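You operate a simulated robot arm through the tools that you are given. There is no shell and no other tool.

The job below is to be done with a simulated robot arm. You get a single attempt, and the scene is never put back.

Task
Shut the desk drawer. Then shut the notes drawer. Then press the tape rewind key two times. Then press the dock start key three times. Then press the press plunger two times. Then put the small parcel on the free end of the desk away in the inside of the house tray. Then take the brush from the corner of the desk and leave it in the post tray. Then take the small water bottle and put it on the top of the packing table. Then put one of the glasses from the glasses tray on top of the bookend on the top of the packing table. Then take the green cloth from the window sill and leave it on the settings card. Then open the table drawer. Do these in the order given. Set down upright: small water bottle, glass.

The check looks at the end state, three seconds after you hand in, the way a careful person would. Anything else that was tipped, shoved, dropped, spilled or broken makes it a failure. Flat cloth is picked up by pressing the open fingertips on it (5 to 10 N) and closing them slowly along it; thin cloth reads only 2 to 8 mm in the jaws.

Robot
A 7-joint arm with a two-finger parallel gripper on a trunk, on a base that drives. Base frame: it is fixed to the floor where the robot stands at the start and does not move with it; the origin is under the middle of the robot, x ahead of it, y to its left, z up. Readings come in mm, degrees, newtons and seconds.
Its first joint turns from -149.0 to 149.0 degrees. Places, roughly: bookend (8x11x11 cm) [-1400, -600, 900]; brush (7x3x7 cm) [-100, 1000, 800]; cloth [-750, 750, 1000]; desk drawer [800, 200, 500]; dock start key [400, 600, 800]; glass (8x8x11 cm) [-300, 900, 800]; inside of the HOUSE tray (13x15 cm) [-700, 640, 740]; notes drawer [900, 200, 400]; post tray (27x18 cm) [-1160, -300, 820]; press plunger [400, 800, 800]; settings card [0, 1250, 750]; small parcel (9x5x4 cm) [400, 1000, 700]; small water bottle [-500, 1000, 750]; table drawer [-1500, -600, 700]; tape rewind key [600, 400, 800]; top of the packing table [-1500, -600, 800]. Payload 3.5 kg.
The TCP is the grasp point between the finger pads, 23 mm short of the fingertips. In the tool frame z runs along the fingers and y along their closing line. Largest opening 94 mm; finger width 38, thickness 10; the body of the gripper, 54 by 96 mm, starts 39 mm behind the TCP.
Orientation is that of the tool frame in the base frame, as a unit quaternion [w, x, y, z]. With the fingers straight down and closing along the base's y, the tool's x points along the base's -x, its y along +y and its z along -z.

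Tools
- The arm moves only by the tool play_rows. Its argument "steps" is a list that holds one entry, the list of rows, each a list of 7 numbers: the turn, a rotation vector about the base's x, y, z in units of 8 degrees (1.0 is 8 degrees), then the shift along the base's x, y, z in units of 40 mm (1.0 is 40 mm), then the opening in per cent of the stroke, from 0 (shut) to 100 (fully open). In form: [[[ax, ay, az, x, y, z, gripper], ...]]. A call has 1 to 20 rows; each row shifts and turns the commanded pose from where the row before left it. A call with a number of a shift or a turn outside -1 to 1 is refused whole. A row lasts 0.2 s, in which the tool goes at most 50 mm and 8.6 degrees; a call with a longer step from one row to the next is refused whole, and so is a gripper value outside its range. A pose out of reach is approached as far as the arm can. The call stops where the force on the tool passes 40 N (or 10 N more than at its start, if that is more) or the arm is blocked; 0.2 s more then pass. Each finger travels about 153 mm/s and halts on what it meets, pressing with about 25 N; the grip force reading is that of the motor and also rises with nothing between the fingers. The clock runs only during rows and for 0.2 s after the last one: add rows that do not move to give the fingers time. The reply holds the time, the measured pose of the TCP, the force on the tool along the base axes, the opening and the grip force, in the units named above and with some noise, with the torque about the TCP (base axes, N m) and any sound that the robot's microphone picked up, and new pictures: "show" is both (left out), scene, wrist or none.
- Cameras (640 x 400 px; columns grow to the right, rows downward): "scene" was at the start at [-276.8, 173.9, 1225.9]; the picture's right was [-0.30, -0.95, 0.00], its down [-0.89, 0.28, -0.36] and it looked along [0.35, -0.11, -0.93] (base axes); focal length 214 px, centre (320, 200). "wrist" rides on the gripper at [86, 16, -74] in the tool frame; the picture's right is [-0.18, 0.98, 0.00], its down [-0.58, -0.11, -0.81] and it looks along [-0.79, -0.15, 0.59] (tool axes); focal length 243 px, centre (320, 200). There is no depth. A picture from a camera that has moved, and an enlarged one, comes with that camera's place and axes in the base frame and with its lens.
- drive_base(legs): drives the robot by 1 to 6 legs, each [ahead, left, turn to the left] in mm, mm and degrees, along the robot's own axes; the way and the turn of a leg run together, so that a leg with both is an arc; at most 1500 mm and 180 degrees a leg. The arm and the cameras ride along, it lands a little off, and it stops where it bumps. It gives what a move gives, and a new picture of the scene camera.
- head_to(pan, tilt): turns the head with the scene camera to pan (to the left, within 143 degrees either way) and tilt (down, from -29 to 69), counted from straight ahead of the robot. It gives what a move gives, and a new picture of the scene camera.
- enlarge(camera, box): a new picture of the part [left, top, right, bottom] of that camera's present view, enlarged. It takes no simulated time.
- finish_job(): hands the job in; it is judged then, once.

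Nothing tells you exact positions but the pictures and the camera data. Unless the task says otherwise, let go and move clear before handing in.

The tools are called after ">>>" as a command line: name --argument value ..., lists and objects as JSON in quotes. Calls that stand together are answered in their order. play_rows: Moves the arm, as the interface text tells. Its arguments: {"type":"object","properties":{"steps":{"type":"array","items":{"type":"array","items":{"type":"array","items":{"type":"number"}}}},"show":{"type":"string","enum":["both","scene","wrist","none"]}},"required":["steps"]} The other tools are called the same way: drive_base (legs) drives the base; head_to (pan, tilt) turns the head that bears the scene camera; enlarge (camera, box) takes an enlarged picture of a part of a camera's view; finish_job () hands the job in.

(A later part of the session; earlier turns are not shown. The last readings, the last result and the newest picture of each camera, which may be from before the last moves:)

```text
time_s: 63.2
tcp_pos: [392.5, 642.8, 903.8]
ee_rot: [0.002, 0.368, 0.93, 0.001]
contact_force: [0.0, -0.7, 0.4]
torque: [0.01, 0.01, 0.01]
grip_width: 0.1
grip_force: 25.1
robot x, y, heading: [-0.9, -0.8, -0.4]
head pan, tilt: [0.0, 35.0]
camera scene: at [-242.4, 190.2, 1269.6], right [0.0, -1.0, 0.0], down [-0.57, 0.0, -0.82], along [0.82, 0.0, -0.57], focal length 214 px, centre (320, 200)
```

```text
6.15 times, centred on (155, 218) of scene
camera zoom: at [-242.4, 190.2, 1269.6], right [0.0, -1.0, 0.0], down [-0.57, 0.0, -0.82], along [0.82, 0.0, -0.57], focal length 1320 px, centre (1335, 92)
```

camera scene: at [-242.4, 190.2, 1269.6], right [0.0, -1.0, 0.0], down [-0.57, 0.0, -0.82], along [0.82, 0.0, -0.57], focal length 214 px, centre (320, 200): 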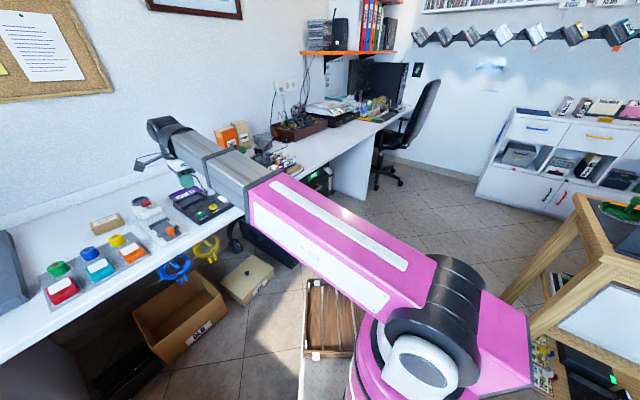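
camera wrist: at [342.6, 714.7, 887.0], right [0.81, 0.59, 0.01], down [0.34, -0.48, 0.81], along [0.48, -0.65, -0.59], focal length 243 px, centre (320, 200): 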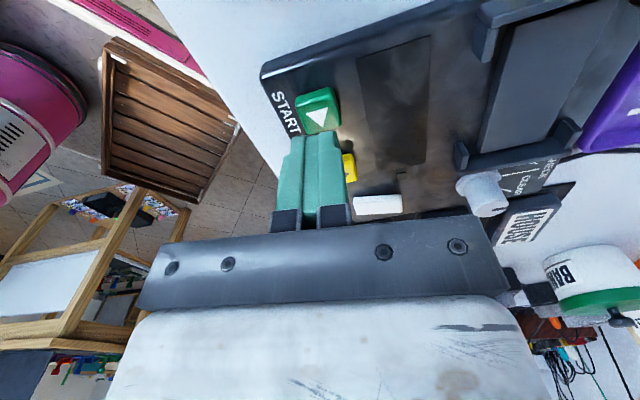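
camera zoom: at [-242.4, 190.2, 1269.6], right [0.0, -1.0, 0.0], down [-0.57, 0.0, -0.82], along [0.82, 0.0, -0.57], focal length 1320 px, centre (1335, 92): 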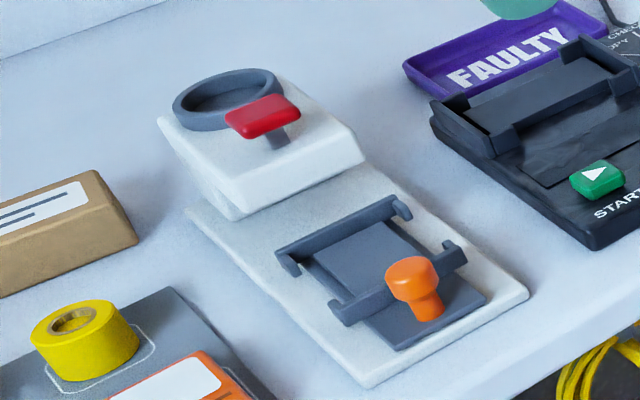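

The red head on a stem on the white press body is the plunger, at about (367, 803, 826). I'll move above it.

>>> play_rows --steps '[[[0, 0, 0, -0.175, 0.975, 0, 0], [0, 0, 0, -0.175, 0.975, 0, 0], [0, 0, 0, -0.175, 0.975, 0, 0], [0, 0, 0, -0.175, 0.975, 0, 0], [0, 0, 0, 0, 0, 0, 0]]]'

>>> enlarge --camera "scene" --box '[110, 170, 190, 230]'

>>> enlarge --camera "wrist" --box '[220, 0, 420, 165]'

```text
time_s: 64.4
tcp_pos: [366.7, 799.6, 901.6]
ee_rot: [0.003, 0.369, 0.929, 0.002]
contact_force: [0.3, 0.8, 0.6]
torque: [0.04, 0.0, -0.01]
grip_width: 0.1
grip_force: 25.3
robot x, y, heading: [3.8, 1.2, -0.4]
head pan, tilt: [0.0, 35.0]
camera scene: at [-242.4, 190.2, 1269.6], right [0.0, -1.0, 0.0], down [-0.57, 0.0, -0.82], along [0.82, 0.0, -0.57], focal length 214 px, centre (320, 200)
camera wrist: at [315.0, 871.2, 975.9], right [0.81, 0.59, 0.01], down [0.34, -0.48, 0.81], along [0.48, -0.65, -0.59], focal length 243 px, centre (320, 200)
```

scene: 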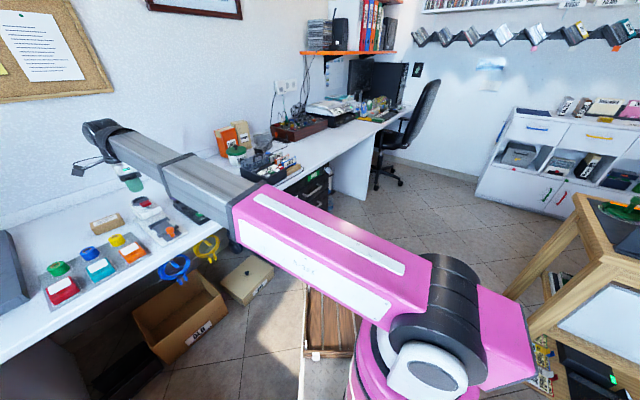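
wrist: 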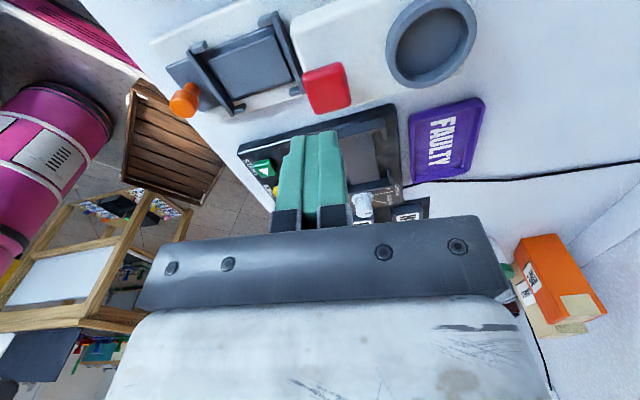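

```text
6.67 times, centred on (150, 200) of scene
camera zoom: at [-242.4, 190.2, 1269.6], right [0.0, -1.0, 0.0], down [-0.57, 0.0, -0.82], along [0.82, 0.0, -0.57], focal length 1430 px, centre (1453, 200)
```

zoom: 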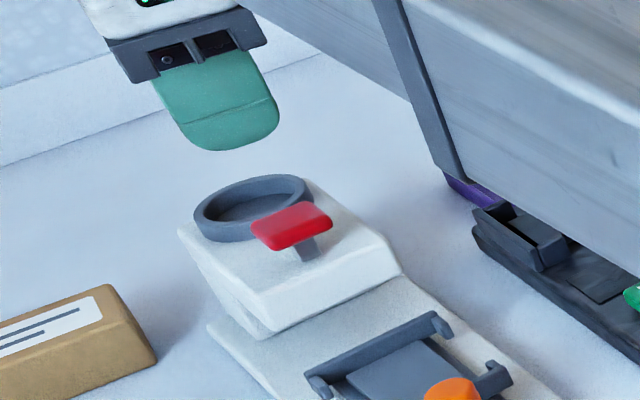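

```text
2.42 times, centred on (320, 82) of wrist
camera zoom: at [315.0, 871.2, 975.9], right [0.81, 0.59, 0.01], down [0.34, -0.48, 0.81], along [0.48, -0.65, -0.59], focal length 588 px, centre (320, 485)
```

zoom: 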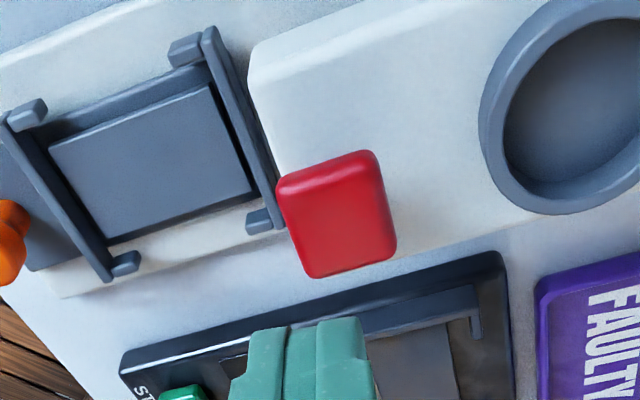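

>>> play_rows --steps '[[[0, 0, 0, 0.07, 0.08, -0.4, 0], [0, 0, 0, 0, 0, -0.4, 0], [0, 0, 0, 0, 0, -0.2, 0], [0, 0, 0, 0, 0, 0, 0]]]' --show "none"

>>> enlarge --camera "scene" --box '[110, 170, 190, 230]'

>>> enlarge --camera "wrist" --box '[220, 0, 420, 165]'

```text
time_s: 65.4
tcp_pos: [367.8, 802.4, 863.4]
ee_rot: [0.003, 0.369, 0.93, 0.003]
contact_force: [-0.6, 0.8, 0.2]
torque: [-0.01, 0.03, -0.01]
grip_width: 0.0
grip_force: 24.7
robot x, y, heading: [-0.2, 3.6, 0.1]
head pan, tilt: [0.0, 35.0]
```

```text
6.67 times, centred on (150, 200) of scene
camera zoom: at [-242.4, 190.2, 1269.6], right [0.0, -1.0, 0.0], down [-0.57, 0.0, -0.82], along [0.82, 0.0, -0.57], focal length 1430 px, centre (1453, 200)
```

zoom: 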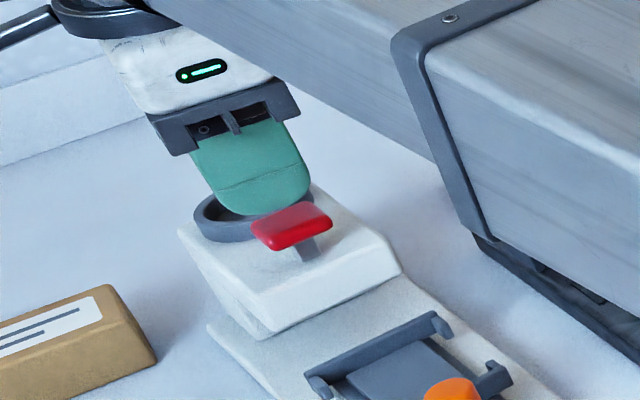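

```text
2.42 times, centred on (320, 82) of wrist
camera zoom: at [316.0, 874.3, 936.2], right [0.81, 0.59, 0.01], down [0.34, -0.48, 0.81], along [0.48, -0.65, -0.59], focal length 588 px, centre (320, 485)
```

zoom: 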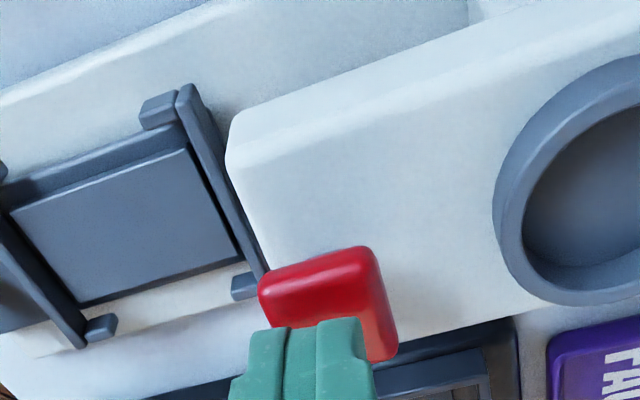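

>>> play_rows --steps '[[[0, 0, 0, 0.02, 0.02, -0.15, 0], [0, 0, 0, 0, 0, -0.1, 0], [0, 0, 0, 0, 0, -0.04, 0]]]' --show "none"

>>> play_rows --steps '[[[0, 0, 0, 0, 0, -0.04, 0], [0, 0, 0, 0, 0, -0.04, 0], [0, 0, 0, 0, 0, -0.04, 0]]]' --show "none"

>>> enlarge --camera "scene" --box '[110, 170, 190, 230]'

```text
time_s: 66.2
tcp_pos: [368.0, 803.1, 852.7]
ee_rot: [0.003, 0.368, 0.93, 0.002]
contact_force: [-0.5, -0.2, 0.0]
torque: [-0.04, -0.01, -0.01]
grip_width: 0.0
grip_force: 24.5
robot x, y, heading: [0.5, -0.3, 0.1]
head pan, tilt: [0.0, 35.0]
```

```text
time_s: 67.0
tcp_pos: [369.2, 803.6, 847.8]
ee_rot: [0.003, 0.369, 0.93, 0.002]
contact_force: [-0.6, -0.4, 2.2]
torque: [-0.03, 0.06, 0.04]
grip_width: 0.1
grip_force: 24.9
robot x, y, heading: [-1.1, 0.1, 0.2]
head pan, tilt: [0.0, 35.0]
```

```text
6.67 times, centred on (150, 200) of scene
camera zoom: at [-242.4, 190.1, 1269.6], right [0.0, -1.0, 0.0], down [-0.57, 0.0, -0.82], along [0.82, 0.0, -0.57], focal length 1430 px, centre (1453, 200)
```

zoom: 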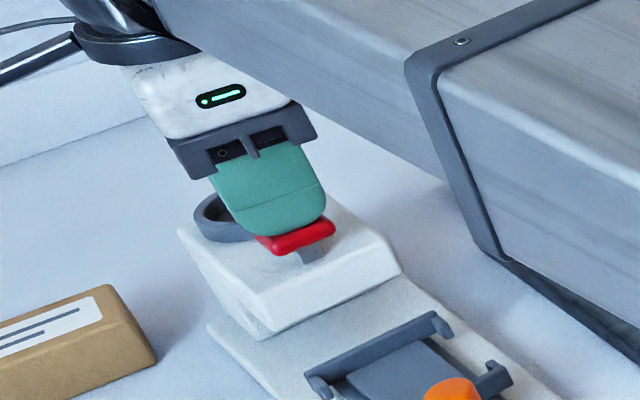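

>>> play_rows --steps '[[[0, 0, 0, 0, 0, -0.06, 0], [0, 0, 0, 0, 0, -0.06, 0]]]' --show "none"

>>> play_rows --steps '[[[0, 0, 0, 0, 0, -0.06, 0], [0, 0, 0, 0, 0, -0.06, 0]]]' --show "none"

```text
time_s: 67.6
tcp_pos: [369.0, 804.5, 842.7]
ee_rot: [0.003, 0.369, 0.929, 0.002]
contact_force: [2.6, -2.8, 5.3]
torque: [-0.01, -0.01, 0.03]
grip_width: 0.0
grip_force: 25.1
robot x, y, heading: [0.4, -3.3, -0.2]
head pan, tilt: [0.0, 35.0]
heard: click
```

```text
time_s: 68.2
tcp_pos: [370.6, 803.9, 841.5]
ee_rot: [0.003, 0.368, 0.93, 0.005]
contact_force: [-0.7, -3.3, 23.8]
torque: [-0.06, 0.06, 0.03]
grip_width: 0.0
grip_force: 25.0
robot x, y, heading: [-1.9, -0.6, -0.0]
head pan, tilt: [0.0, 35.0]
stopped in row 2: the force on the tool passed its limit at 42 N (the readings are from after the stop); the commanded pose is now the measured one
```

>>> play_rows --steps '[[[0, 0, 0, 0, 0, 0.15, 0], [0, 0, 0, 0, 0, 0.15, 0], [0, 0, 0, 0, 0, 0.05, 0], [0, 0, 0, 0, 0, 0, 0]]]' --show "none"

>>> enlarge --camera "scene" --box '[110, 170, 190, 230]'

>>> play_rows --steps '[[[0, 0, 0, 0, 0, -0.1, 0], [0, 0, 0, 0, 0, -0.1, 0], [0, 0, 0, 0, 0, -0.08, 0], [0, 0, 0, 0, 0, -0.05, 0]]]' --show "none"

```text
time_s: 69.2
tcp_pos: [371.0, 804.9, 852.4]
ee_rot: [0.003, 0.368, 0.93, 0.004]
contact_force: [0.7, -0.7, -0.7]
torque: [0.02, 0.0, 0.02]
grip_width: 0.0
grip_force: 25.2
robot x, y, heading: [1.9, -1.0, -0.2]
head pan, tilt: [0.0, 35.0]
```

```text
6.67 times, centred on (150, 200) of scene
camera zoom: at [-242.3, 190.3, 1269.6], right [0.0, -1.0, 0.0], down [-0.57, 0.0, -0.82], along [0.82, 0.0, -0.57], focal length 1430 px, centre (1453, 200)
```

zoom: 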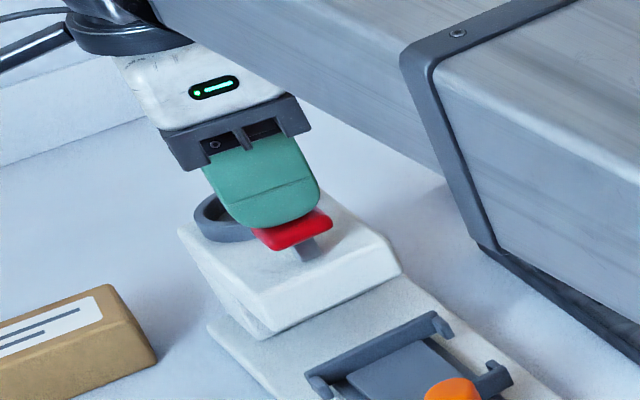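

```text
time_s: 70.2
tcp_pos: [370.4, 803.6, 841.3]
ee_rot: [0.002, 0.368, 0.93, 0.003]
contact_force: [-3.1, -0.3, 12.4]
torque: [-0.02, 0.13, -0.06]
grip_width: 0.0
grip_force: 24.5
robot x, y, heading: [-0.4, 1.8, -0.4]
head pan, tilt: [0.0, 35.0]
heard: click
```

Two plunger clicks done. I lift the arm and drive a little toward the desk so the parcel comes within reach.

>>> play_rows --steps '[[[0, 0, 0, 0, 0, 0.3, 0], [0, 0, 0, 0, 0, 0.9, 0], [0, 0, 0, 0, 0, 1, 0], [0, 0, 0, 0, 0, 1, 0], [0, 0, 0, 0, -0.5, 0.8, 0], [0, 0, 0, 0, -0.8, 0, 100], [0, 0, 0, 0, -0.8, 0, 100], [0, 0, 0, 0, 0, 0, 100]]]' --show "scene"

>>> drive_base --legs '[[106, 146, 0]]'

>>> head_to --pan 35 --tilt 40

```text
time_s: 72.0
tcp_pos: [369.8, 719.8, 996.8]
ee_rot: [0.002, 0.368, 0.93, 0.004]
contact_force: [0.2, 0.3, -0.3]
torque: [-0.01, 0.05, 0.0]
grip_width: 94.2
grip_force: 0.0
robot x, y, heading: [-0.4, -2.6, -0.0]
head pan, tilt: [0.0, 35.0]
camera scene: at [-242.4, 190.3, 1269.6], right [0.0, -1.0, 0.0], down [-0.57, 0.0, -0.82], along [0.82, 0.0, -0.57], focal length 214 px, centre (320, 200)
```

scene: 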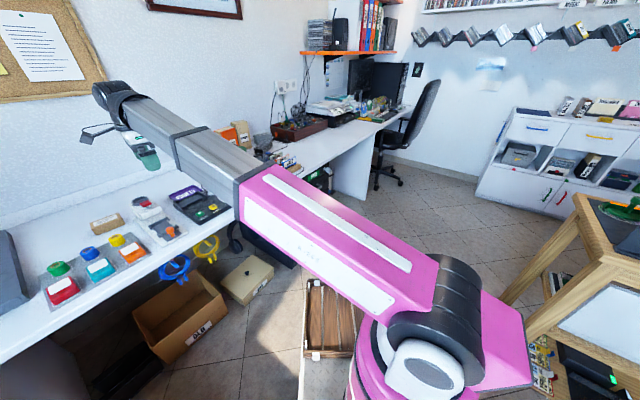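

```text
time_s: 73.5
tcp_pos: [482.9, 859.3, 995.4]
ee_rot: [0.002, 0.37, 0.929, 0.004]
contact_force: [-1.0, 0.7, 0.6]
torque: [0.0, -0.03, -0.02]
grip_width: 94.1
grip_force: 0.1
robot x, y, heading: [109.9, 142.0, -0.3]
head pan, tilt: [0.0, 35.0]
camera scene: at [-131.0, 332.7, 1269.6], right [0.0, -1.0, 0.0], down [-0.57, 0.0, -0.82], along [0.82, 0.0, -0.57], focal length 214 px, centre (320, 200)
```

scene: 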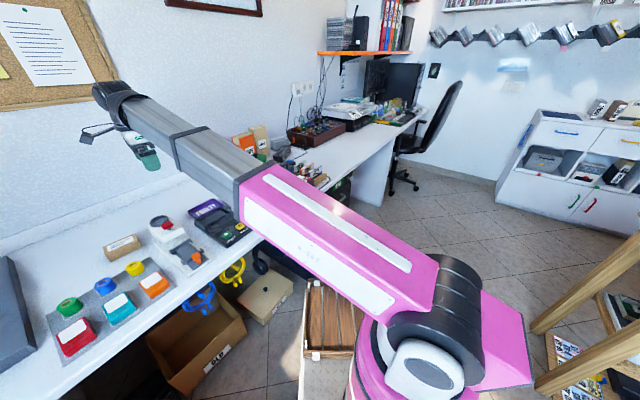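

```text
time_s: 74.6
tcp_pos: [483.5, 860.7, 996.4]
ee_rot: [0.002, 0.371, 0.929, 0.004]
contact_force: [0.0, 1.2, -0.3]
torque: [0.0, -0.02, -0.02]
grip_width: 94.2
grip_force: 0.0
robot x, y, heading: [111.7, 140.7, -0.4]
head pan, tilt: [35.0, 40.0]
camera scene: at [-149.1, 381.5, 1262.1], right [0.57, -0.82, 0.0], down [-0.53, -0.37, -0.77], along [0.63, 0.44, -0.64], focal length 214 px, centre (320, 200)
```

scene: 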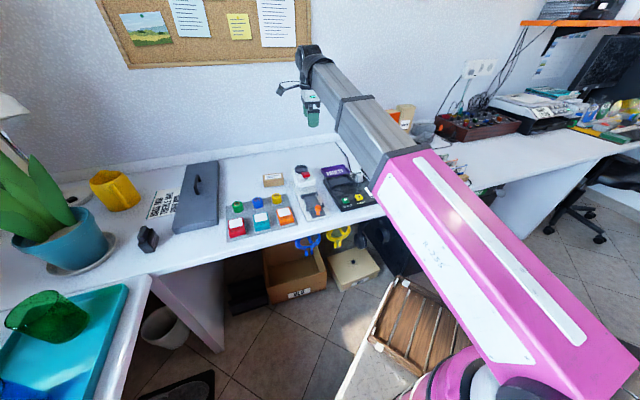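

>>> enlarge --camera "scene" --box '[220, 150, 340, 225]'

>>> enlarge --camera "scene" --box '[60, 130, 240, 250]'

>>> enlarge --camera "wrist" --box '[180, 0, 500, 200]'

```text
5.33 times, centred on (280, 188) of scene
camera zoom: at [-149.1, 381.5, 1262.1], right [0.57, -0.82, 0.0], down [-0.53, -0.37, -0.77], along [0.63, 0.44, -0.64], focal length 1144 px, centre (533, 267)
```

zoom: 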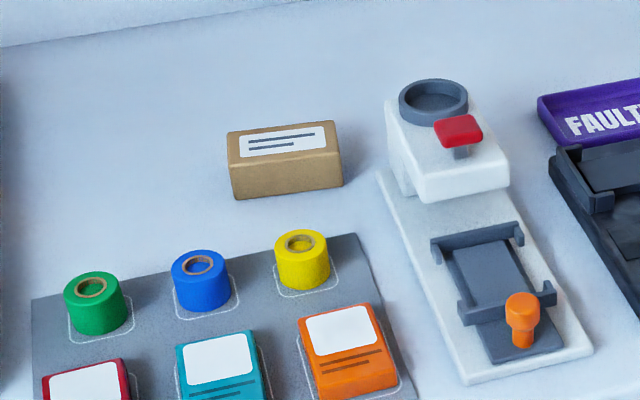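

```text
3.33 times, centred on (150, 190) of scene
camera zoom: at [-149.1, 381.5, 1262.1], right [0.57, -0.82, 0.0], down [-0.53, -0.37, -0.77], along [0.63, 0.44, -0.64], focal length 715 px, centre (887, 233)
```

zoom: 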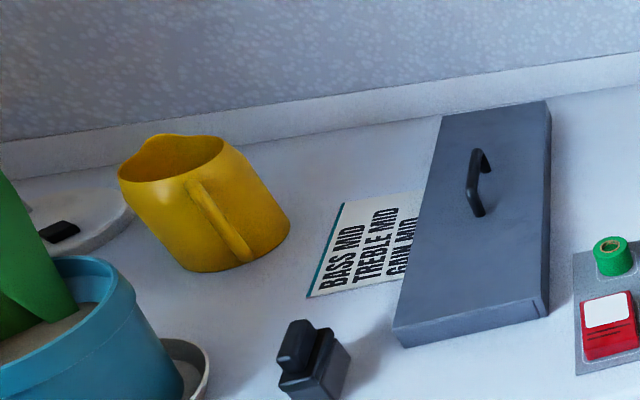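

```text
2.00 times, centred on (340, 100) of wrist
camera zoom: at [431.0, 930.3, 1069.9], right [0.81, 0.59, 0.01], down [0.34, -0.48, 0.81], along [0.48, -0.65, -0.59], focal length 485 px, centre (280, 400)
```

zoom: 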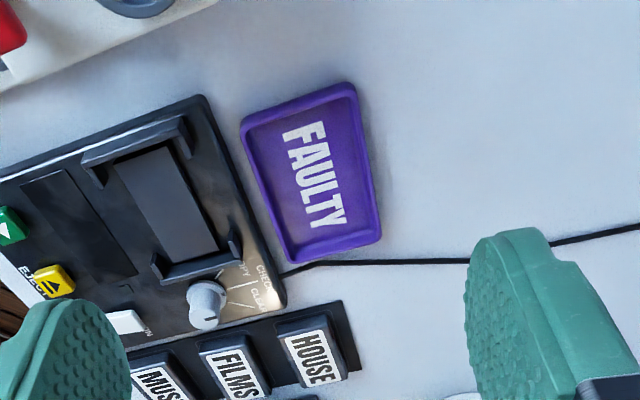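

>>> play_rows --steps '[[[0, 0, 0, -0.83, 0.62, 0, 100], [0, 0, 0, -0.83, 0.62, 0, 100], [0, 0, 0, -0.83, 0.62, 0, 100], [0, 0, 0, -0.83, 0.62, -0.3, 100], [0, 0, -0.25, 0, 0, -0.8, 100], [0, 0, 0, 0, 0, -0.9, 100], [0, 0, 0, 0, 0, -0.8, 100], [0, 0, 0, 0, 0, 0, 100]]]'

>>> enlarge --camera "scene" --box '[220, 130, 340, 205]'

```text
time_s: 76.4
tcp_pos: [348.2, 956.9, 883.2]
ee_rot: [0.002, 0.386, 0.922, 0.003]
contact_force: [0.2, -0.4, -0.1]
torque: [-0.01, 0.03, 0.02]
grip_width: 93.8
grip_force: 0.0
robot x, y, heading: [106.6, 142.3, -0.2]
head pan, tilt: [35.0, 40.0]
camera scene: at [-149.2, 381.5, 1262.1], right [0.57, -0.82, 0.0], down [-0.53, -0.37, -0.77], along [0.63, 0.44, -0.64], focal length 214 px, centre (320, 200)
camera wrist: at [299.1, 1030.0, 956.7], right [0.83, 0.56, 0.01], down [0.32, -0.5, 0.81], along [0.45, -0.67, -0.59], focal length 243 px, centre (320, 200)
```

scene: 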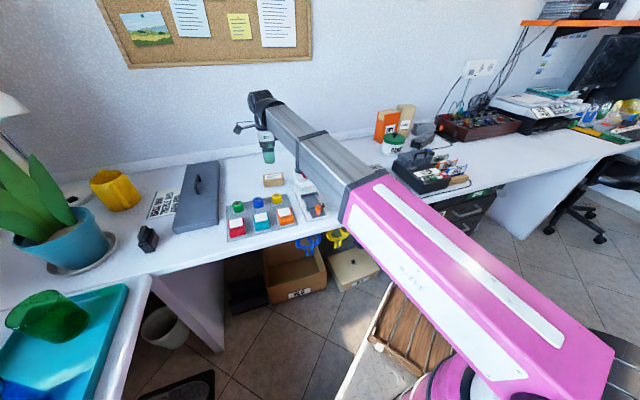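
wrist: 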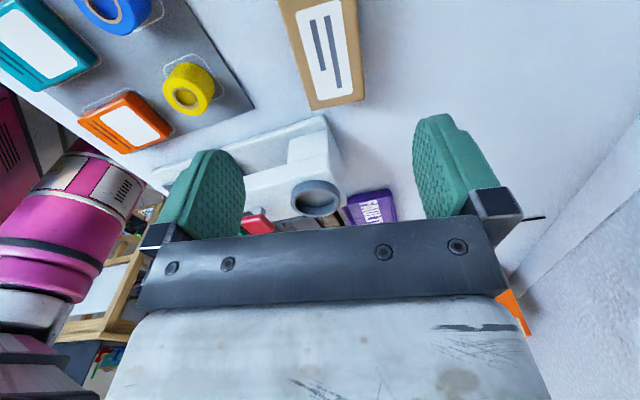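

```text
5.33 times, centred on (280, 168) of scene
camera zoom: at [-149.2, 381.5, 1262.1], right [0.57, -0.82, 0.0], down [-0.53, -0.37, -0.77], along [0.63, 0.44, -0.64], focal length 1144 px, centre (533, 373)
```

zoom: 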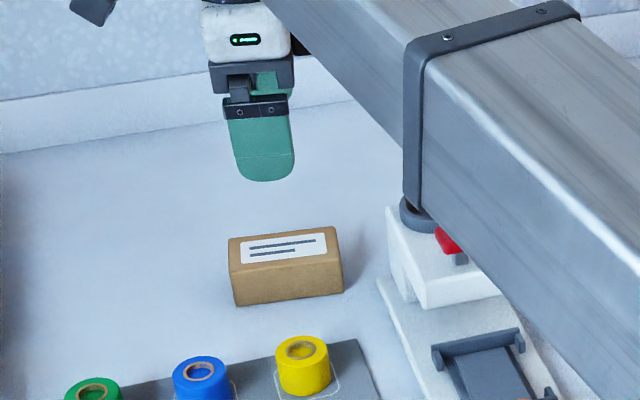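

>>> play_rows --steps '[[[0, 0, 0, 0.07, 0.25, -0.6, 100], [0, 0, 0, 0, 0, -0.8, 100], [0, 0, 0, 0, 0, -0.7, 100], [0, 0, 0, 0, 0, -0.5, 100], [0, 0, 0, 0, 0, -0.4, 100], [0, 0, 0, 0, 0, 0, 100]]]'

>>> enlarge --camera "scene" --box '[220, 130, 340, 205]'

```text
time_s: 77.8
tcp_pos: [352.3, 965.6, 762.1]
ee_rot: [0.003, 0.387, 0.922, 0.004]
contact_force: [0.2, 0.1, 0.6]
torque: [0.02, 0.01, 0.0]
grip_width: 94.3
grip_force: 0.0
robot x, y, heading: [109.2, 143.8, -0.2]
head pan, tilt: [35.0, 40.0]
camera scene: at [-149.2, 381.6, 1262.1], right [0.57, -0.82, 0.0], down [-0.53, -0.37, -0.77], along [0.63, 0.44, -0.64], focal length 214 px, centre (320, 200)
camera wrist: at [303.3, 1038.4, 835.9], right [0.83, 0.56, 0.01], down [0.32, -0.49, 0.81], along [0.45, -0.67, -0.59], focal length 243 px, centre (320, 200)
```

scene: 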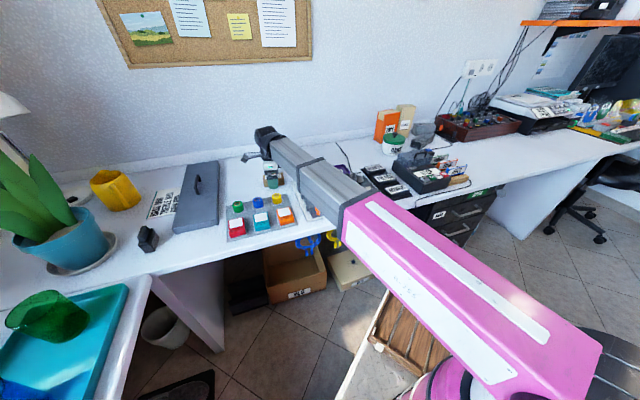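
wrist: 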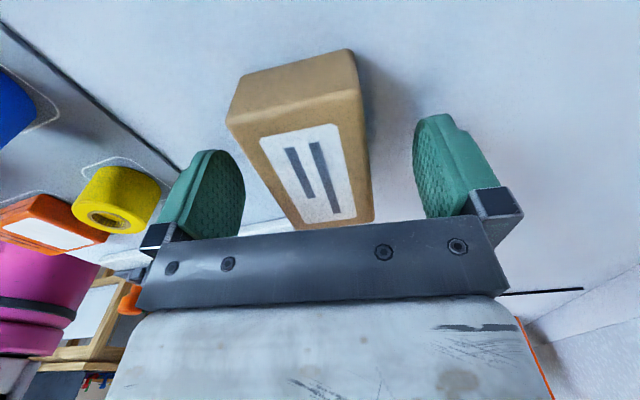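

```text
5.33 times, centred on (280, 168) of scene
camera zoom: at [-149.2, 381.6, 1262.1], right [0.57, -0.82, 0.0], down [-0.53, -0.37, -0.77], along [0.63, 0.44, -0.64], focal length 1144 px, centre (533, 373)
```

zoom: 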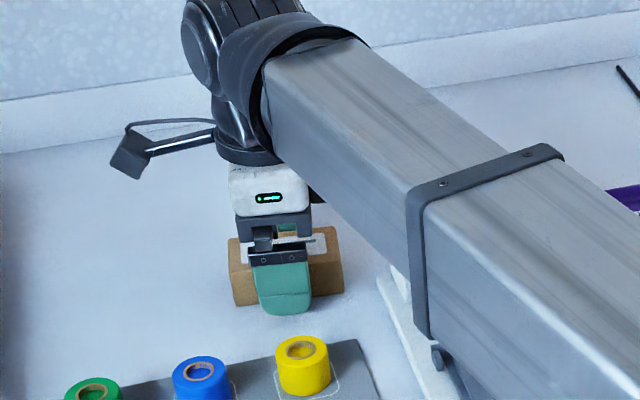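

>>> play_rows --steps '[[[0, 0, 0, 0, 0, -0.05, 70], [0, 0, 0, 0, 0, 0, 60], [0, 0, 0, 0, 0, 0, 50], [0, 0, 0, 0, 0, 0, 40], [0, 0, 0, 0, 0, 0, 20], [0, 0, 0, 0, 0, 0, 20]]]' --show "wrist"

```text
time_s: 79.2
tcp_pos: [353.5, 966.5, 760.8]
ee_rot: [0.002, 0.387, 0.922, 0.005]
contact_force: [1.0, 0.9, 0.3]
torque: [-0.02, 0.01, 0.03]
grip_width: 49.8
grip_force: 25.0
robot x, y, heading: [109.8, 141.1, -0.4]
head pan, tilt: [35.0, 40.0]
camera wrist: at [303.5, 1039.2, 834.6], right [0.83, 0.56, 0.01], down [0.32, -0.49, 0.81], along [0.45, -0.67, -0.59], focal length 243 px, centre (320, 200)
```

wrist: 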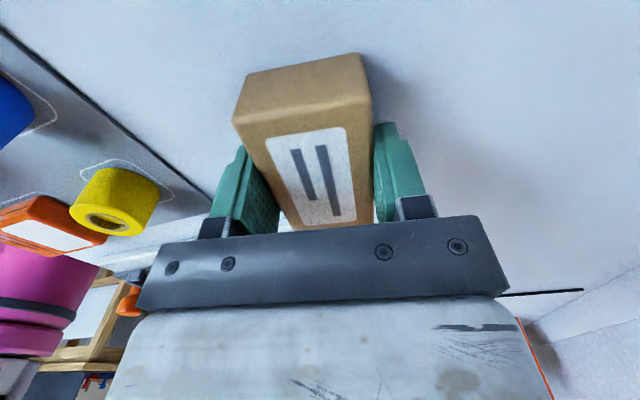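

The parcel is gripped (49.8 mm). I lift it, retract and swing the arm to the robot's front before repositioning the base beside the tray desk.

>>> play_rows --steps '[[[0, 0, 0, 0, 0, 0.3, 20], [0, 0, 0, 0, 0, 0.8, 20], [0, 0, 0, 0, 0, 1, 20], [0, 0, 0, 0, 0, 1, 20], [0, 0, 0, 0, 0, 1, 20], [0, 0, 0, 0, 0, 1, 20], [0, 0, 0, -0.25, -0.9, 0.6, 20], [0, 0, 0, -0.25, -0.9, 0.2, 20], [0, 0, 0, -0.25, -0.9, 0, 20], [0, 0, 0, -0.25, -0.9, 0, 20], [0, 0, -0.4, 0.92, -0.32, 0, 20], [0, 0, -0.4, 0.9, -0.38, 0, 20], [0, 0, -0.4, 0.87, -0.43, 0, 20], [0, 0, -0.4, 0.84, -0.48, 0, 20], [0, 0, -0.4, 0.81, -0.53, 0, 20], [0, 0, -0.4, 0.78, -0.57, 0, 20], [0, 0, -0.4, 0.75, -0.62, 0, 20], [0, 0, -0.4, 0.71, -0.66, 0, 20]]]'

```text
time_s: 83.0
tcp_pos: [577.6, 665.1, 999.8]
ee_rot: [0.003, 0.582, 0.813, 0.003]
contact_force: [-0.4, 0.7, -1.5]
torque: [-0.01, 0.0, -0.04]
grip_width: 49.7
grip_force: 25.7
robot x, y, heading: [111.2, 140.6, -0.1]
head pan, tilt: [35.0, 40.0]
camera scene: at [-149.2, 381.5, 1262.1], right [0.57, -0.82, 0.0], down [-0.53, -0.37, -0.77], along [0.63, 0.44, -0.64], focal length 214 px, centre (320, 200)
camera wrist: at [564.4, 751.6, 1072.7], right [0.99, 0.14, 0.01], down [0.08, -0.59, 0.81], along [0.12, -0.8, -0.59], focal length 243 px, centre (320, 200)
```

scene: 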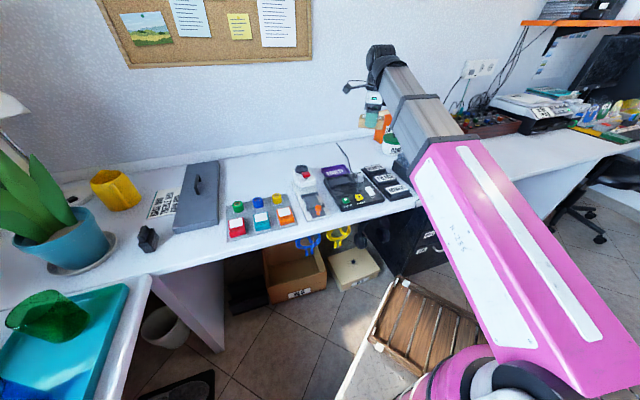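
wrist: 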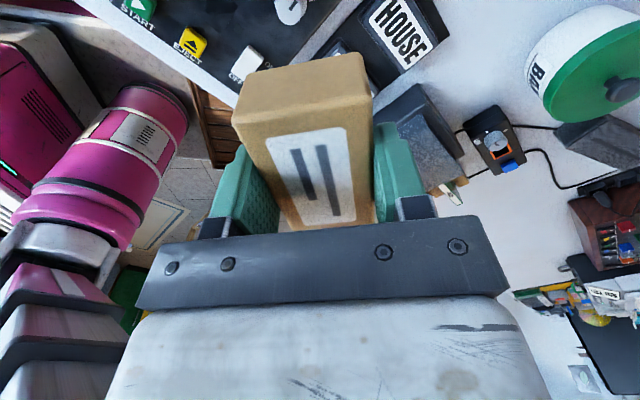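

>>> play_rows --steps '[[[0, 0, -0.4, 0.71, -0.675, 0, 20], [0, 0, -0.4, 0.67, -0.71, 0, 20], [0, 0, -0.4, 0.63, -0.75, 0, 20], [0, 0, -0.4, 0.59, -0.78, 0, 20], [0, 0, -0.4, 0.544, -0.815, 0, 20], [0, 0, -0.4, 0.497, -0.844, 0, 20], [0, 0, -0.4, 0.45, -0.87, 0, 20], [0, 0, -0.4, 0.4, -0.895, 0, 20], [0, 0, -0.4, 0.35, -0.915, 0, 20], [0, 0, -0.4, 0.298, -0.934, 0, 20], [0, 0, -0.4, 0.245, -0.95, 0, 20], [0, 0, -0.4, 0.19, -0.96, 0, 20]]]' --show "none"

>>> head_to --pan 110 --tilt 55

```text
time_s: 85.6
tcp_pos: [801.5, 262.7, 996.7]
ee_rot: [0.003, 0.817, 0.577, 0.002]
contact_force: [0.5, 0.3, -0.5]
torque: [-0.03, 0.01, -0.03]
grip_width: 49.9
grip_force: 24.9
robot x, y, heading: [114.2, 142.2, -0.3]
head pan, tilt: [35.0, 40.0]
```

```text
time_s: 87.0
tcp_pos: [800.5, 262.0, 997.5]
ee_rot: [0.003, 0.816, 0.578, 0.002]
contact_force: [-0.5, -0.1, -1.0]
torque: [0.02, 0.0, -0.01]
grip_width: 49.6
grip_force: 25.0
robot x, y, heading: [108.5, 140.8, -0.2]
head pan, tilt: [110.0, 55.0]
camera scene: at [-243.3, 400.9, 1241.4], right [0.94, 0.34, 0.0], down [0.28, -0.77, -0.57], along [-0.19, 0.54, -0.82], focal length 214 px, centre (320, 200)
```

scene: 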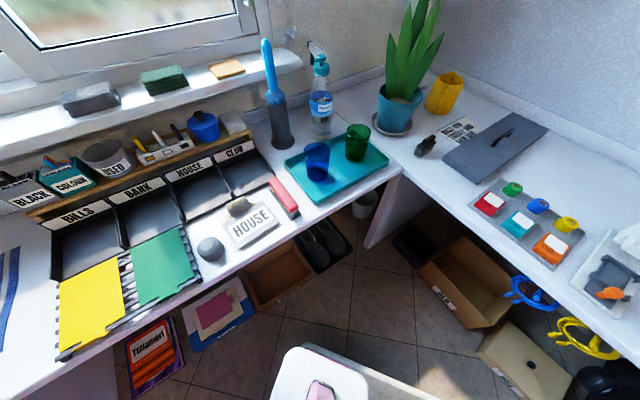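

The view shows the HOUSE slot, the glasses tray, the bottle, and the cloths on the sill. I'll back away from the long desk, turn left 90°, and come up to the side desk.

>>> drive_base --legs '[[-88, -121, 0], [0, 0, 90], [100, 82, 0]]'

>>> head_to --pan 45 --tilt 45

```text
time_s: 93.2
tcp_pos: [-194.9, 804.5, 997.3]
ee_rot: [0.002, 0.16, 0.987, 0.004]
contact_force: [0.5, 0.1, -0.9]
torque: [-0.02, 0.01, 0.02]
grip_width: 49.7
grip_force: 24.7
robot x, y, heading: [-64.5, 117.9, 90.8]
head pan, tilt: [110.0, 55.0]
camera scene: at [-315.6, -241.0, 1241.4], right [-0.35, 0.94, 0.0], down [0.77, 0.29, -0.57], along [-0.54, -0.2, -0.82], focal length 214 px, centre (320, 200)
```

scene: 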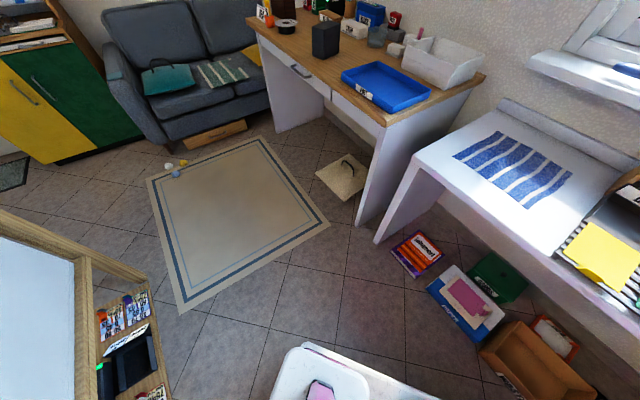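

```text
time_s: 94.5
tcp_pos: [-195.3, 804.8, 997.2]
ee_rot: [0.001, 0.161, 0.987, 0.004]
contact_force: [0.7, 0.5, -1.3]
torque: [0.01, 0.01, 0.02]
grip_width: 49.6
grip_force: 25.3
robot x, y, heading: [-62.8, 117.3, 90.8]
head pan, tilt: [45.0, 45.0]
camera scene: at [-306.4, -158.7, 1254.8], right [0.7, 0.72, 0.0], down [0.51, -0.49, -0.71], along [-0.51, 0.49, -0.71], focal length 214 px, centre (320, 200)
```

scene: 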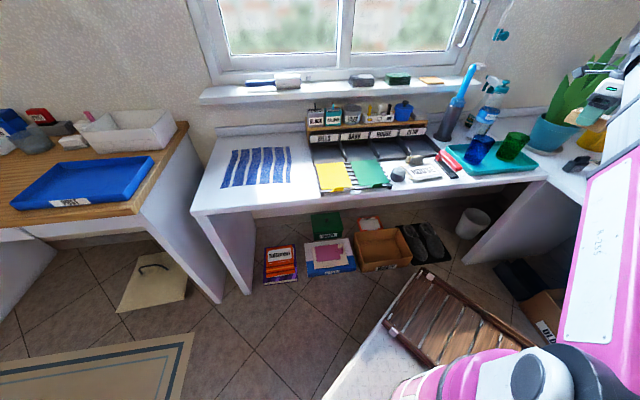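

>>> enlarge --camera "scene" --box '[295, 90, 455, 200]'

>>> enlarge --camera "scene" --box '[420, 40, 620, 190]'

```text
3.64 times, centred on (375, 145) of scene
camera zoom: at [-306.4, -158.7, 1254.8], right [0.7, 0.72, 0.0], down [0.51, -0.49, -0.71], along [-0.51, 0.49, -0.71], focal length 780 px, centre (120, 400)
```

zoom: 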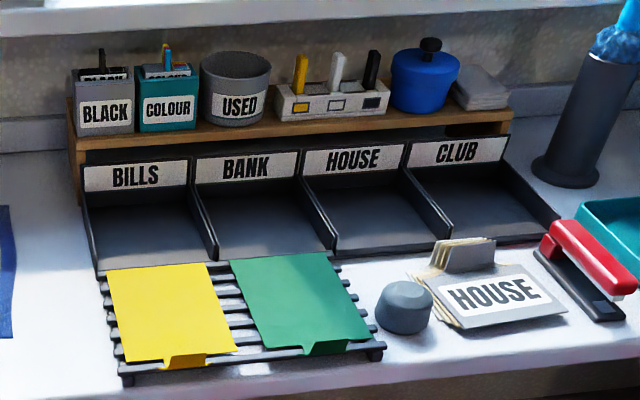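

```text
2.67 times, centred on (520, 115) of scene
camera zoom: at [-306.4, -158.7, 1254.8], right [0.7, 0.72, 0.0], down [0.51, -0.49, -0.71], along [-0.51, 0.49, -0.71], focal length 572 px, centre (-213, 427)
```

zoom: 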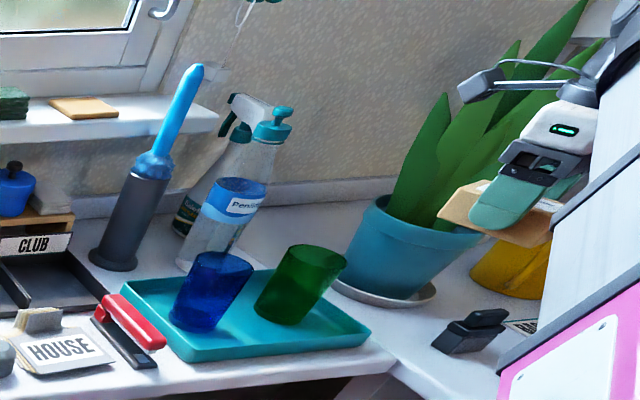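

I can see the HOUSE slot in the organizer, centred at about (-695, 660). I'll swing the raised arm to above it, turning the parcel to line up with the slot.

>>> play_rows --steps '[[[0, 0, 0.797, -0.957, -0.212, 0, 20], [0, 0, 0.797, -0.943, -0.265, 0, 20], [0, 0, 0.797, -0.927, -0.317, 0, 20], [0, 0, 0.797, -0.908, -0.369, 0, 20], [0, 0, 0.797, -0.886, -0.419, 0, 20], [0, 0, 0.797, -0.861, -0.468, 0, 20], [0, 0, 0.797, -0.834, -0.515, 0, 20], [0, 0, 0.797, -0.804, -0.561, 0, 20], [0, 0, 0.797, -0.771, -0.605, 0, 20], [0, 0, 0.797, -0.736, -0.647, 0, 20], [0, 0, 0.797, -0.699, -0.687, 0, 20], [0, 0, 0.797, -0.66, -0.725, 0, 20], [0, 0, 0, -0.5, 0.45, 0, 20], [0, 0, 0, 0, 0, 0, 20]]]'

>>> enlarge --camera "scene" --box '[295, 90, 455, 200]'

```text
time_s: 97.5
tcp_pos: [-613.6, 587.0, 997.0]
ee_rot: [-0.001, -0.486, 0.874, 0.004]
contact_force: [0.1, 0.3, -1.4]
torque: [0.03, 0.0, 0.03]
grip_width: 49.8
grip_force: 25.2
robot x, y, heading: [-60.7, 116.5, 90.8]
head pan, tilt: [45.0, 45.0]
camera scene: at [-306.3, -158.7, 1254.8], right [0.7, 0.72, 0.0], down [0.51, -0.49, -0.71], along [-0.51, 0.49, -0.71], focal length 214 px, centre (320, 200)
camera wrist: at [-671.7, 521.7, 1070.1], right [-0.74, 0.68, 0.01], down [0.41, 0.43, 0.81], along [0.54, 0.6, -0.59], focal length 243 px, centre (320, 200)
```

scene: 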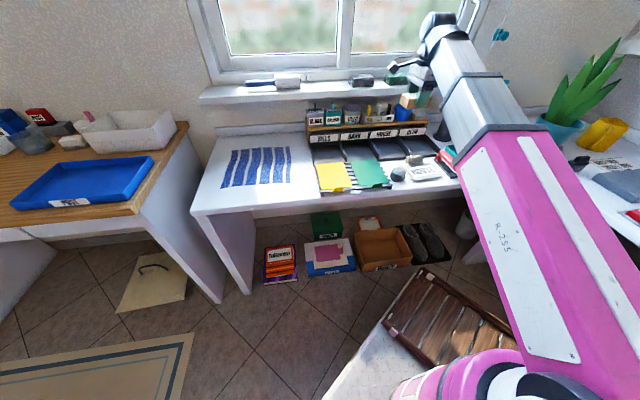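
wrist: 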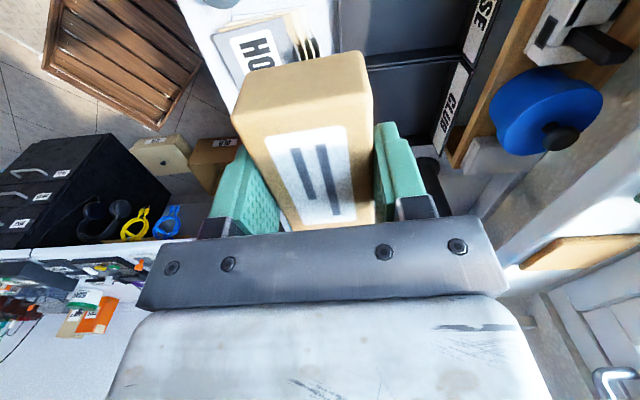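

```text
3.64 times, centred on (375, 145) of scene
camera zoom: at [-306.3, -158.7, 1254.8], right [0.7, 0.72, 0.0], down [0.51, -0.49, -0.71], along [-0.51, 0.49, -0.71], focal length 780 px, centre (120, 400)
```

zoom: 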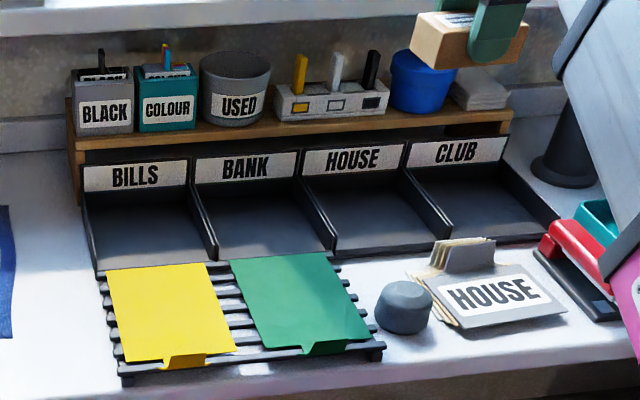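

>>> play_rows --steps '[[[0, 0, -0.25, -0.9, 0.62, 0, 20], [0, 0, -0.25, -0.9, 0.62, -0.2, 20], [0, 0, 0, -0.1, 0.07, -0.9, 20], [0, 0, 0, 0, 0, -1, 20], [0, 0, 0, 0, 0, 0, 20]]]'

>>> enlarge --camera "scene" --box '[295, 90, 455, 200]'

```text
time_s: 98.7
tcp_pos: [-691.3, 639.9, 913.7]
ee_rot: [-0.002, -0.455, 0.891, 0.005]
contact_force: [-0.2, -0.9, -1.6]
torque: [0.02, 0.03, -0.01]
grip_width: 49.7
grip_force: 25.2
robot x, y, heading: [-64.0, 116.1, 90.7]
head pan, tilt: [45.0, 45.0]
camera scene: at [-306.4, -158.7, 1254.8], right [0.7, 0.72, 0.0], down [0.51, -0.49, -0.71], along [-0.51, 0.49, -0.71], focal length 214 px, centre (320, 200)
camera wrist: at [-754.2, 579.5, 986.9], right [-0.69, 0.73, 0.01], down [0.43, 0.4, 0.81], along [0.58, 0.56, -0.59], focal length 243 px, centre (320, 200)
```

scene: 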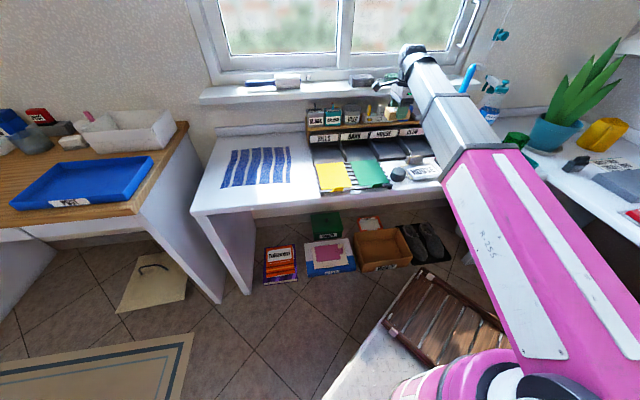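
wrist: 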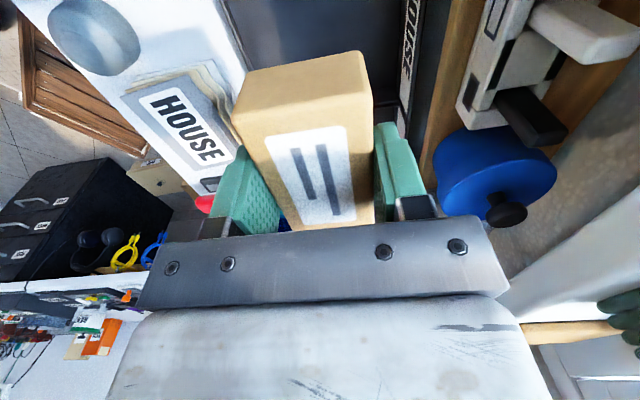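

```text
3.64 times, centred on (375, 145) of scene
camera zoom: at [-306.4, -158.7, 1254.8], right [0.7, 0.72, 0.0], down [0.51, -0.49, -0.71], along [-0.51, 0.49, -0.71], focal length 780 px, centre (120, 400)
```

zoom: 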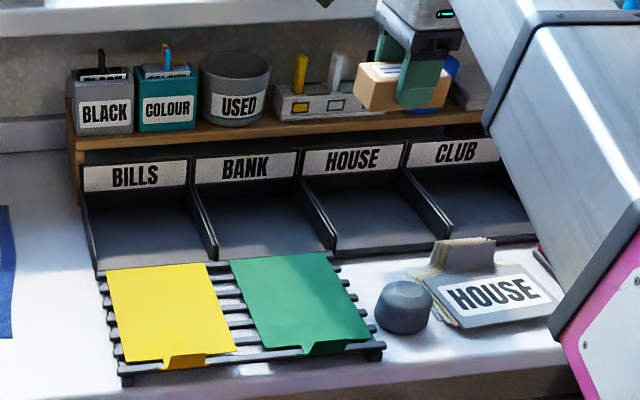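

>>> play_rows --steps '[[[0, 0, 0, 0.16, -0.12, -0.6, 20], [0, 0, 0, 0, 0, -0.8, 20], [0, 0, 0, 0, 0, -0.8, 20], [0, 0, 0, 0, 0, -0.6, 20], [0, 0, 0, 0, 0, -0.3, 20], [0, 0, 0, 0, 0, 0, 20]]]'

>>> enlarge --camera "scene" --box '[295, 90, 455, 200]'

```text
time_s: 100.1
tcp_pos: [-684.5, 638.0, 790.8]
ee_rot: [-0.001, -0.454, 0.891, 0.003]
contact_force: [0.1, -0.7, -2.0]
torque: [-0.01, -0.03, 0.01]
grip_width: 49.5
grip_force: 25.3
robot x, y, heading: [-61.7, 117.9, 90.5]
head pan, tilt: [45.0, 45.0]
camera scene: at [-306.4, -158.7, 1254.8], right [0.7, 0.72, 0.0], down [0.51, -0.49, -0.71], along [-0.51, 0.49, -0.71], focal length 214 px, centre (320, 200)
camera wrist: at [-748.0, 576.7, 864.4], right [-0.69, 0.73, 0.01], down [0.43, 0.4, 0.81], along [0.58, 0.56, -0.59], focal length 243 px, centre (320, 200)
```

scene: 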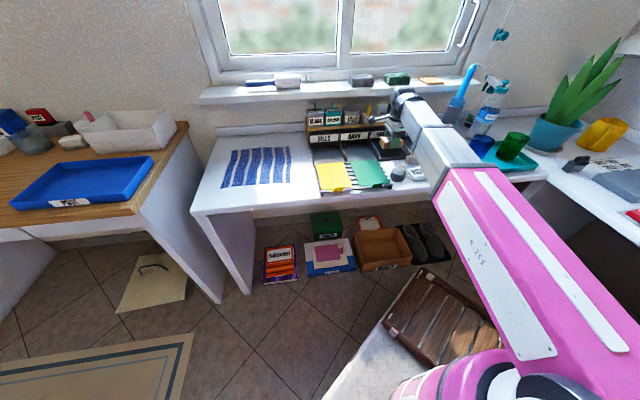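
wrist: 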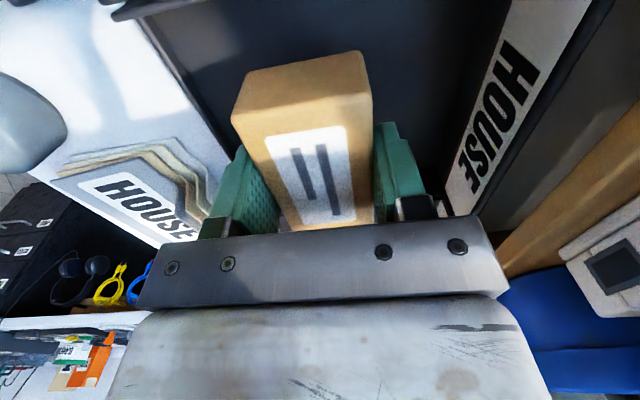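

```text
3.64 times, centred on (375, 145) of scene
camera zoom: at [-306.4, -158.7, 1254.8], right [0.7, 0.72, 0.0], down [0.51, -0.49, -0.71], along [-0.51, 0.49, -0.71], focal length 780 px, centre (120, 400)
```

zoom: 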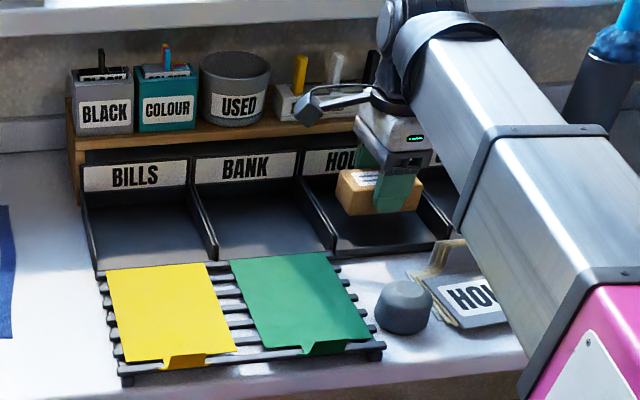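

>>> play_rows --steps '[[[0, 0, 0, 0, 0, -0.2, 20], [0, 0, 0, 0, 0, -0.1, 20], [0, 0, 0, 0, 0, -0.08, 20]]]' --show "none"

>>> play_rows --steps '[[[0, 0, 0, 0, 0, -0.05, 20], [0, 0, 0, 0, 0, -0.05, 20]]]' --show "none"

```text
time_s: 100.9
tcp_pos: [-683.9, 637.3, 775.5]
ee_rot: [-0.001, -0.455, 0.89, 0.004]
contact_force: [-0.3, -0.4, -1.6]
torque: [0.0, 0.0, -0.02]
grip_width: 49.7
grip_force: 25.3
robot x, y, heading: [-59.9, 114.0, 90.8]
head pan, tilt: [45.0, 45.0]
```

```text
time_s: 101.5
tcp_pos: [-685.5, 639.0, 770.3]
ee_rot: [-0.001, -0.455, 0.891, 0.004]
contact_force: [0.0, -0.1, -1.2]
torque: [-0.02, 0.02, 0.0]
grip_width: 49.7
grip_force: 24.9
robot x, y, heading: [-61.9, 111.7, 90.6]
head pan, tilt: [45.0, 45.0]
```

>>> play_rows --steps '[[[0, 0, 0, 0, 0, -0.05, 20], [0, 0, 0, 0, 0, -0.05, 20]]]' --show "none"

>>> play_rows --steps '[[[0, 0, 0, 0, 0, -0.05, 20], [0, 0, 0, 0, 0, 0, 20]]]' --show "wrist"

```text
time_s: 102.1
tcp_pos: [-684.2, 638.5, 765.8]
ee_rot: [-0.002, -0.455, 0.89, 0.004]
contact_force: [0.3, 0.5, 12.5]
torque: [-0.25, -0.25, 0.01]
grip_width: 49.7
grip_force: 25.0
robot x, y, heading: [-61.6, 116.5, 91.1]
head pan, tilt: [45.0, 45.0]
```

```text
time_s: 102.7
tcp_pos: [-684.6, 639.1, 764.8]
ee_rot: [-0.001, -0.454, 0.891, 0.005]
contact_force: [-4.4, 2.9, 26.9]
torque: [-0.13, -0.14, 0.01]
grip_width: 49.9
grip_force: 24.4
robot x, y, heading: [-62.2, 119.0, 90.7]
head pan, tilt: [45.0, 45.0]
camera wrist: at [-747.6, 577.4, 838.6], right [-0.69, 0.73, 0.01], down [0.44, 0.4, 0.81], along [0.58, 0.56, -0.59], focal length 243 px, centre (320, 200)
```

wrist: 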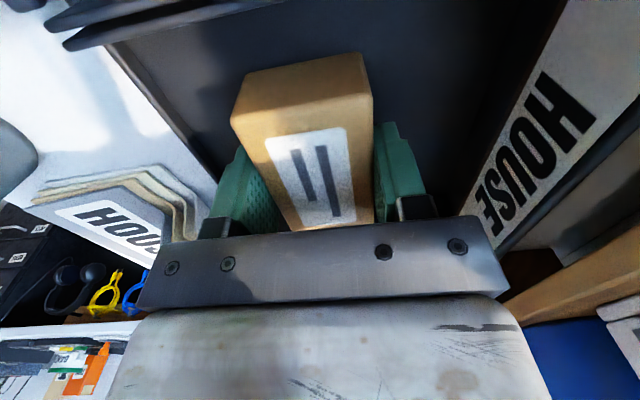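

The parcel rests on the slot floor. I release it gently and rise.

>>> play_rows --steps '[[[0, 0, 0, 0, 0, 0.04, 40], [0, 0, 0, 0, 0, 0.02, 56], [0, 0, 0, 0, 0, 0, 66], [0, 0, 0, 0, 0, 0, 72], [0, 0, 0, 0, 0, 0.3, 72], [0, 0, 0, 0, 0, 0.6, 72], [0, 0, 0, 0, 0, 0.9, 72], [0, 0, 0, 0, 0, 1, 72], [0, 0, 0, 0, 0, 1, 72], [0, 0, 0, 0.3, -0.22, 1, 72], [0, 0, 0, 0.6, -0.5, 1, 72]]]'

>>> enlarge --camera "scene" --box '[295, 90, 455, 200]'

```text
refused: row 11 steps farther than a row can; nothing moved
```

```text
3.64 times, centred on (375, 145) of scene
camera zoom: at [-306.0, -159.1, 1254.8], right [0.7, 0.72, 0.0], down [0.51, -0.49, -0.71], along [-0.51, 0.49, -0.71], focal length 780 px, centre (120, 400)
```

zoom: 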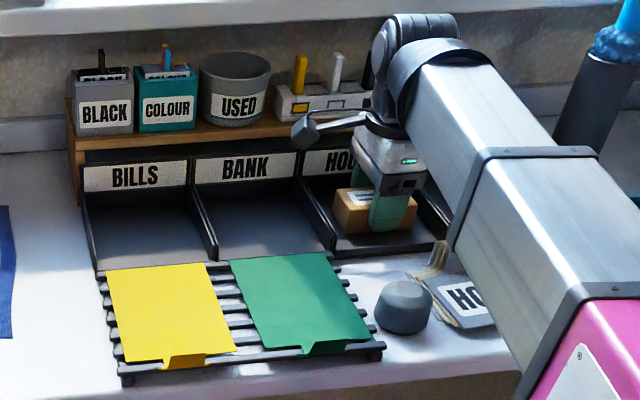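

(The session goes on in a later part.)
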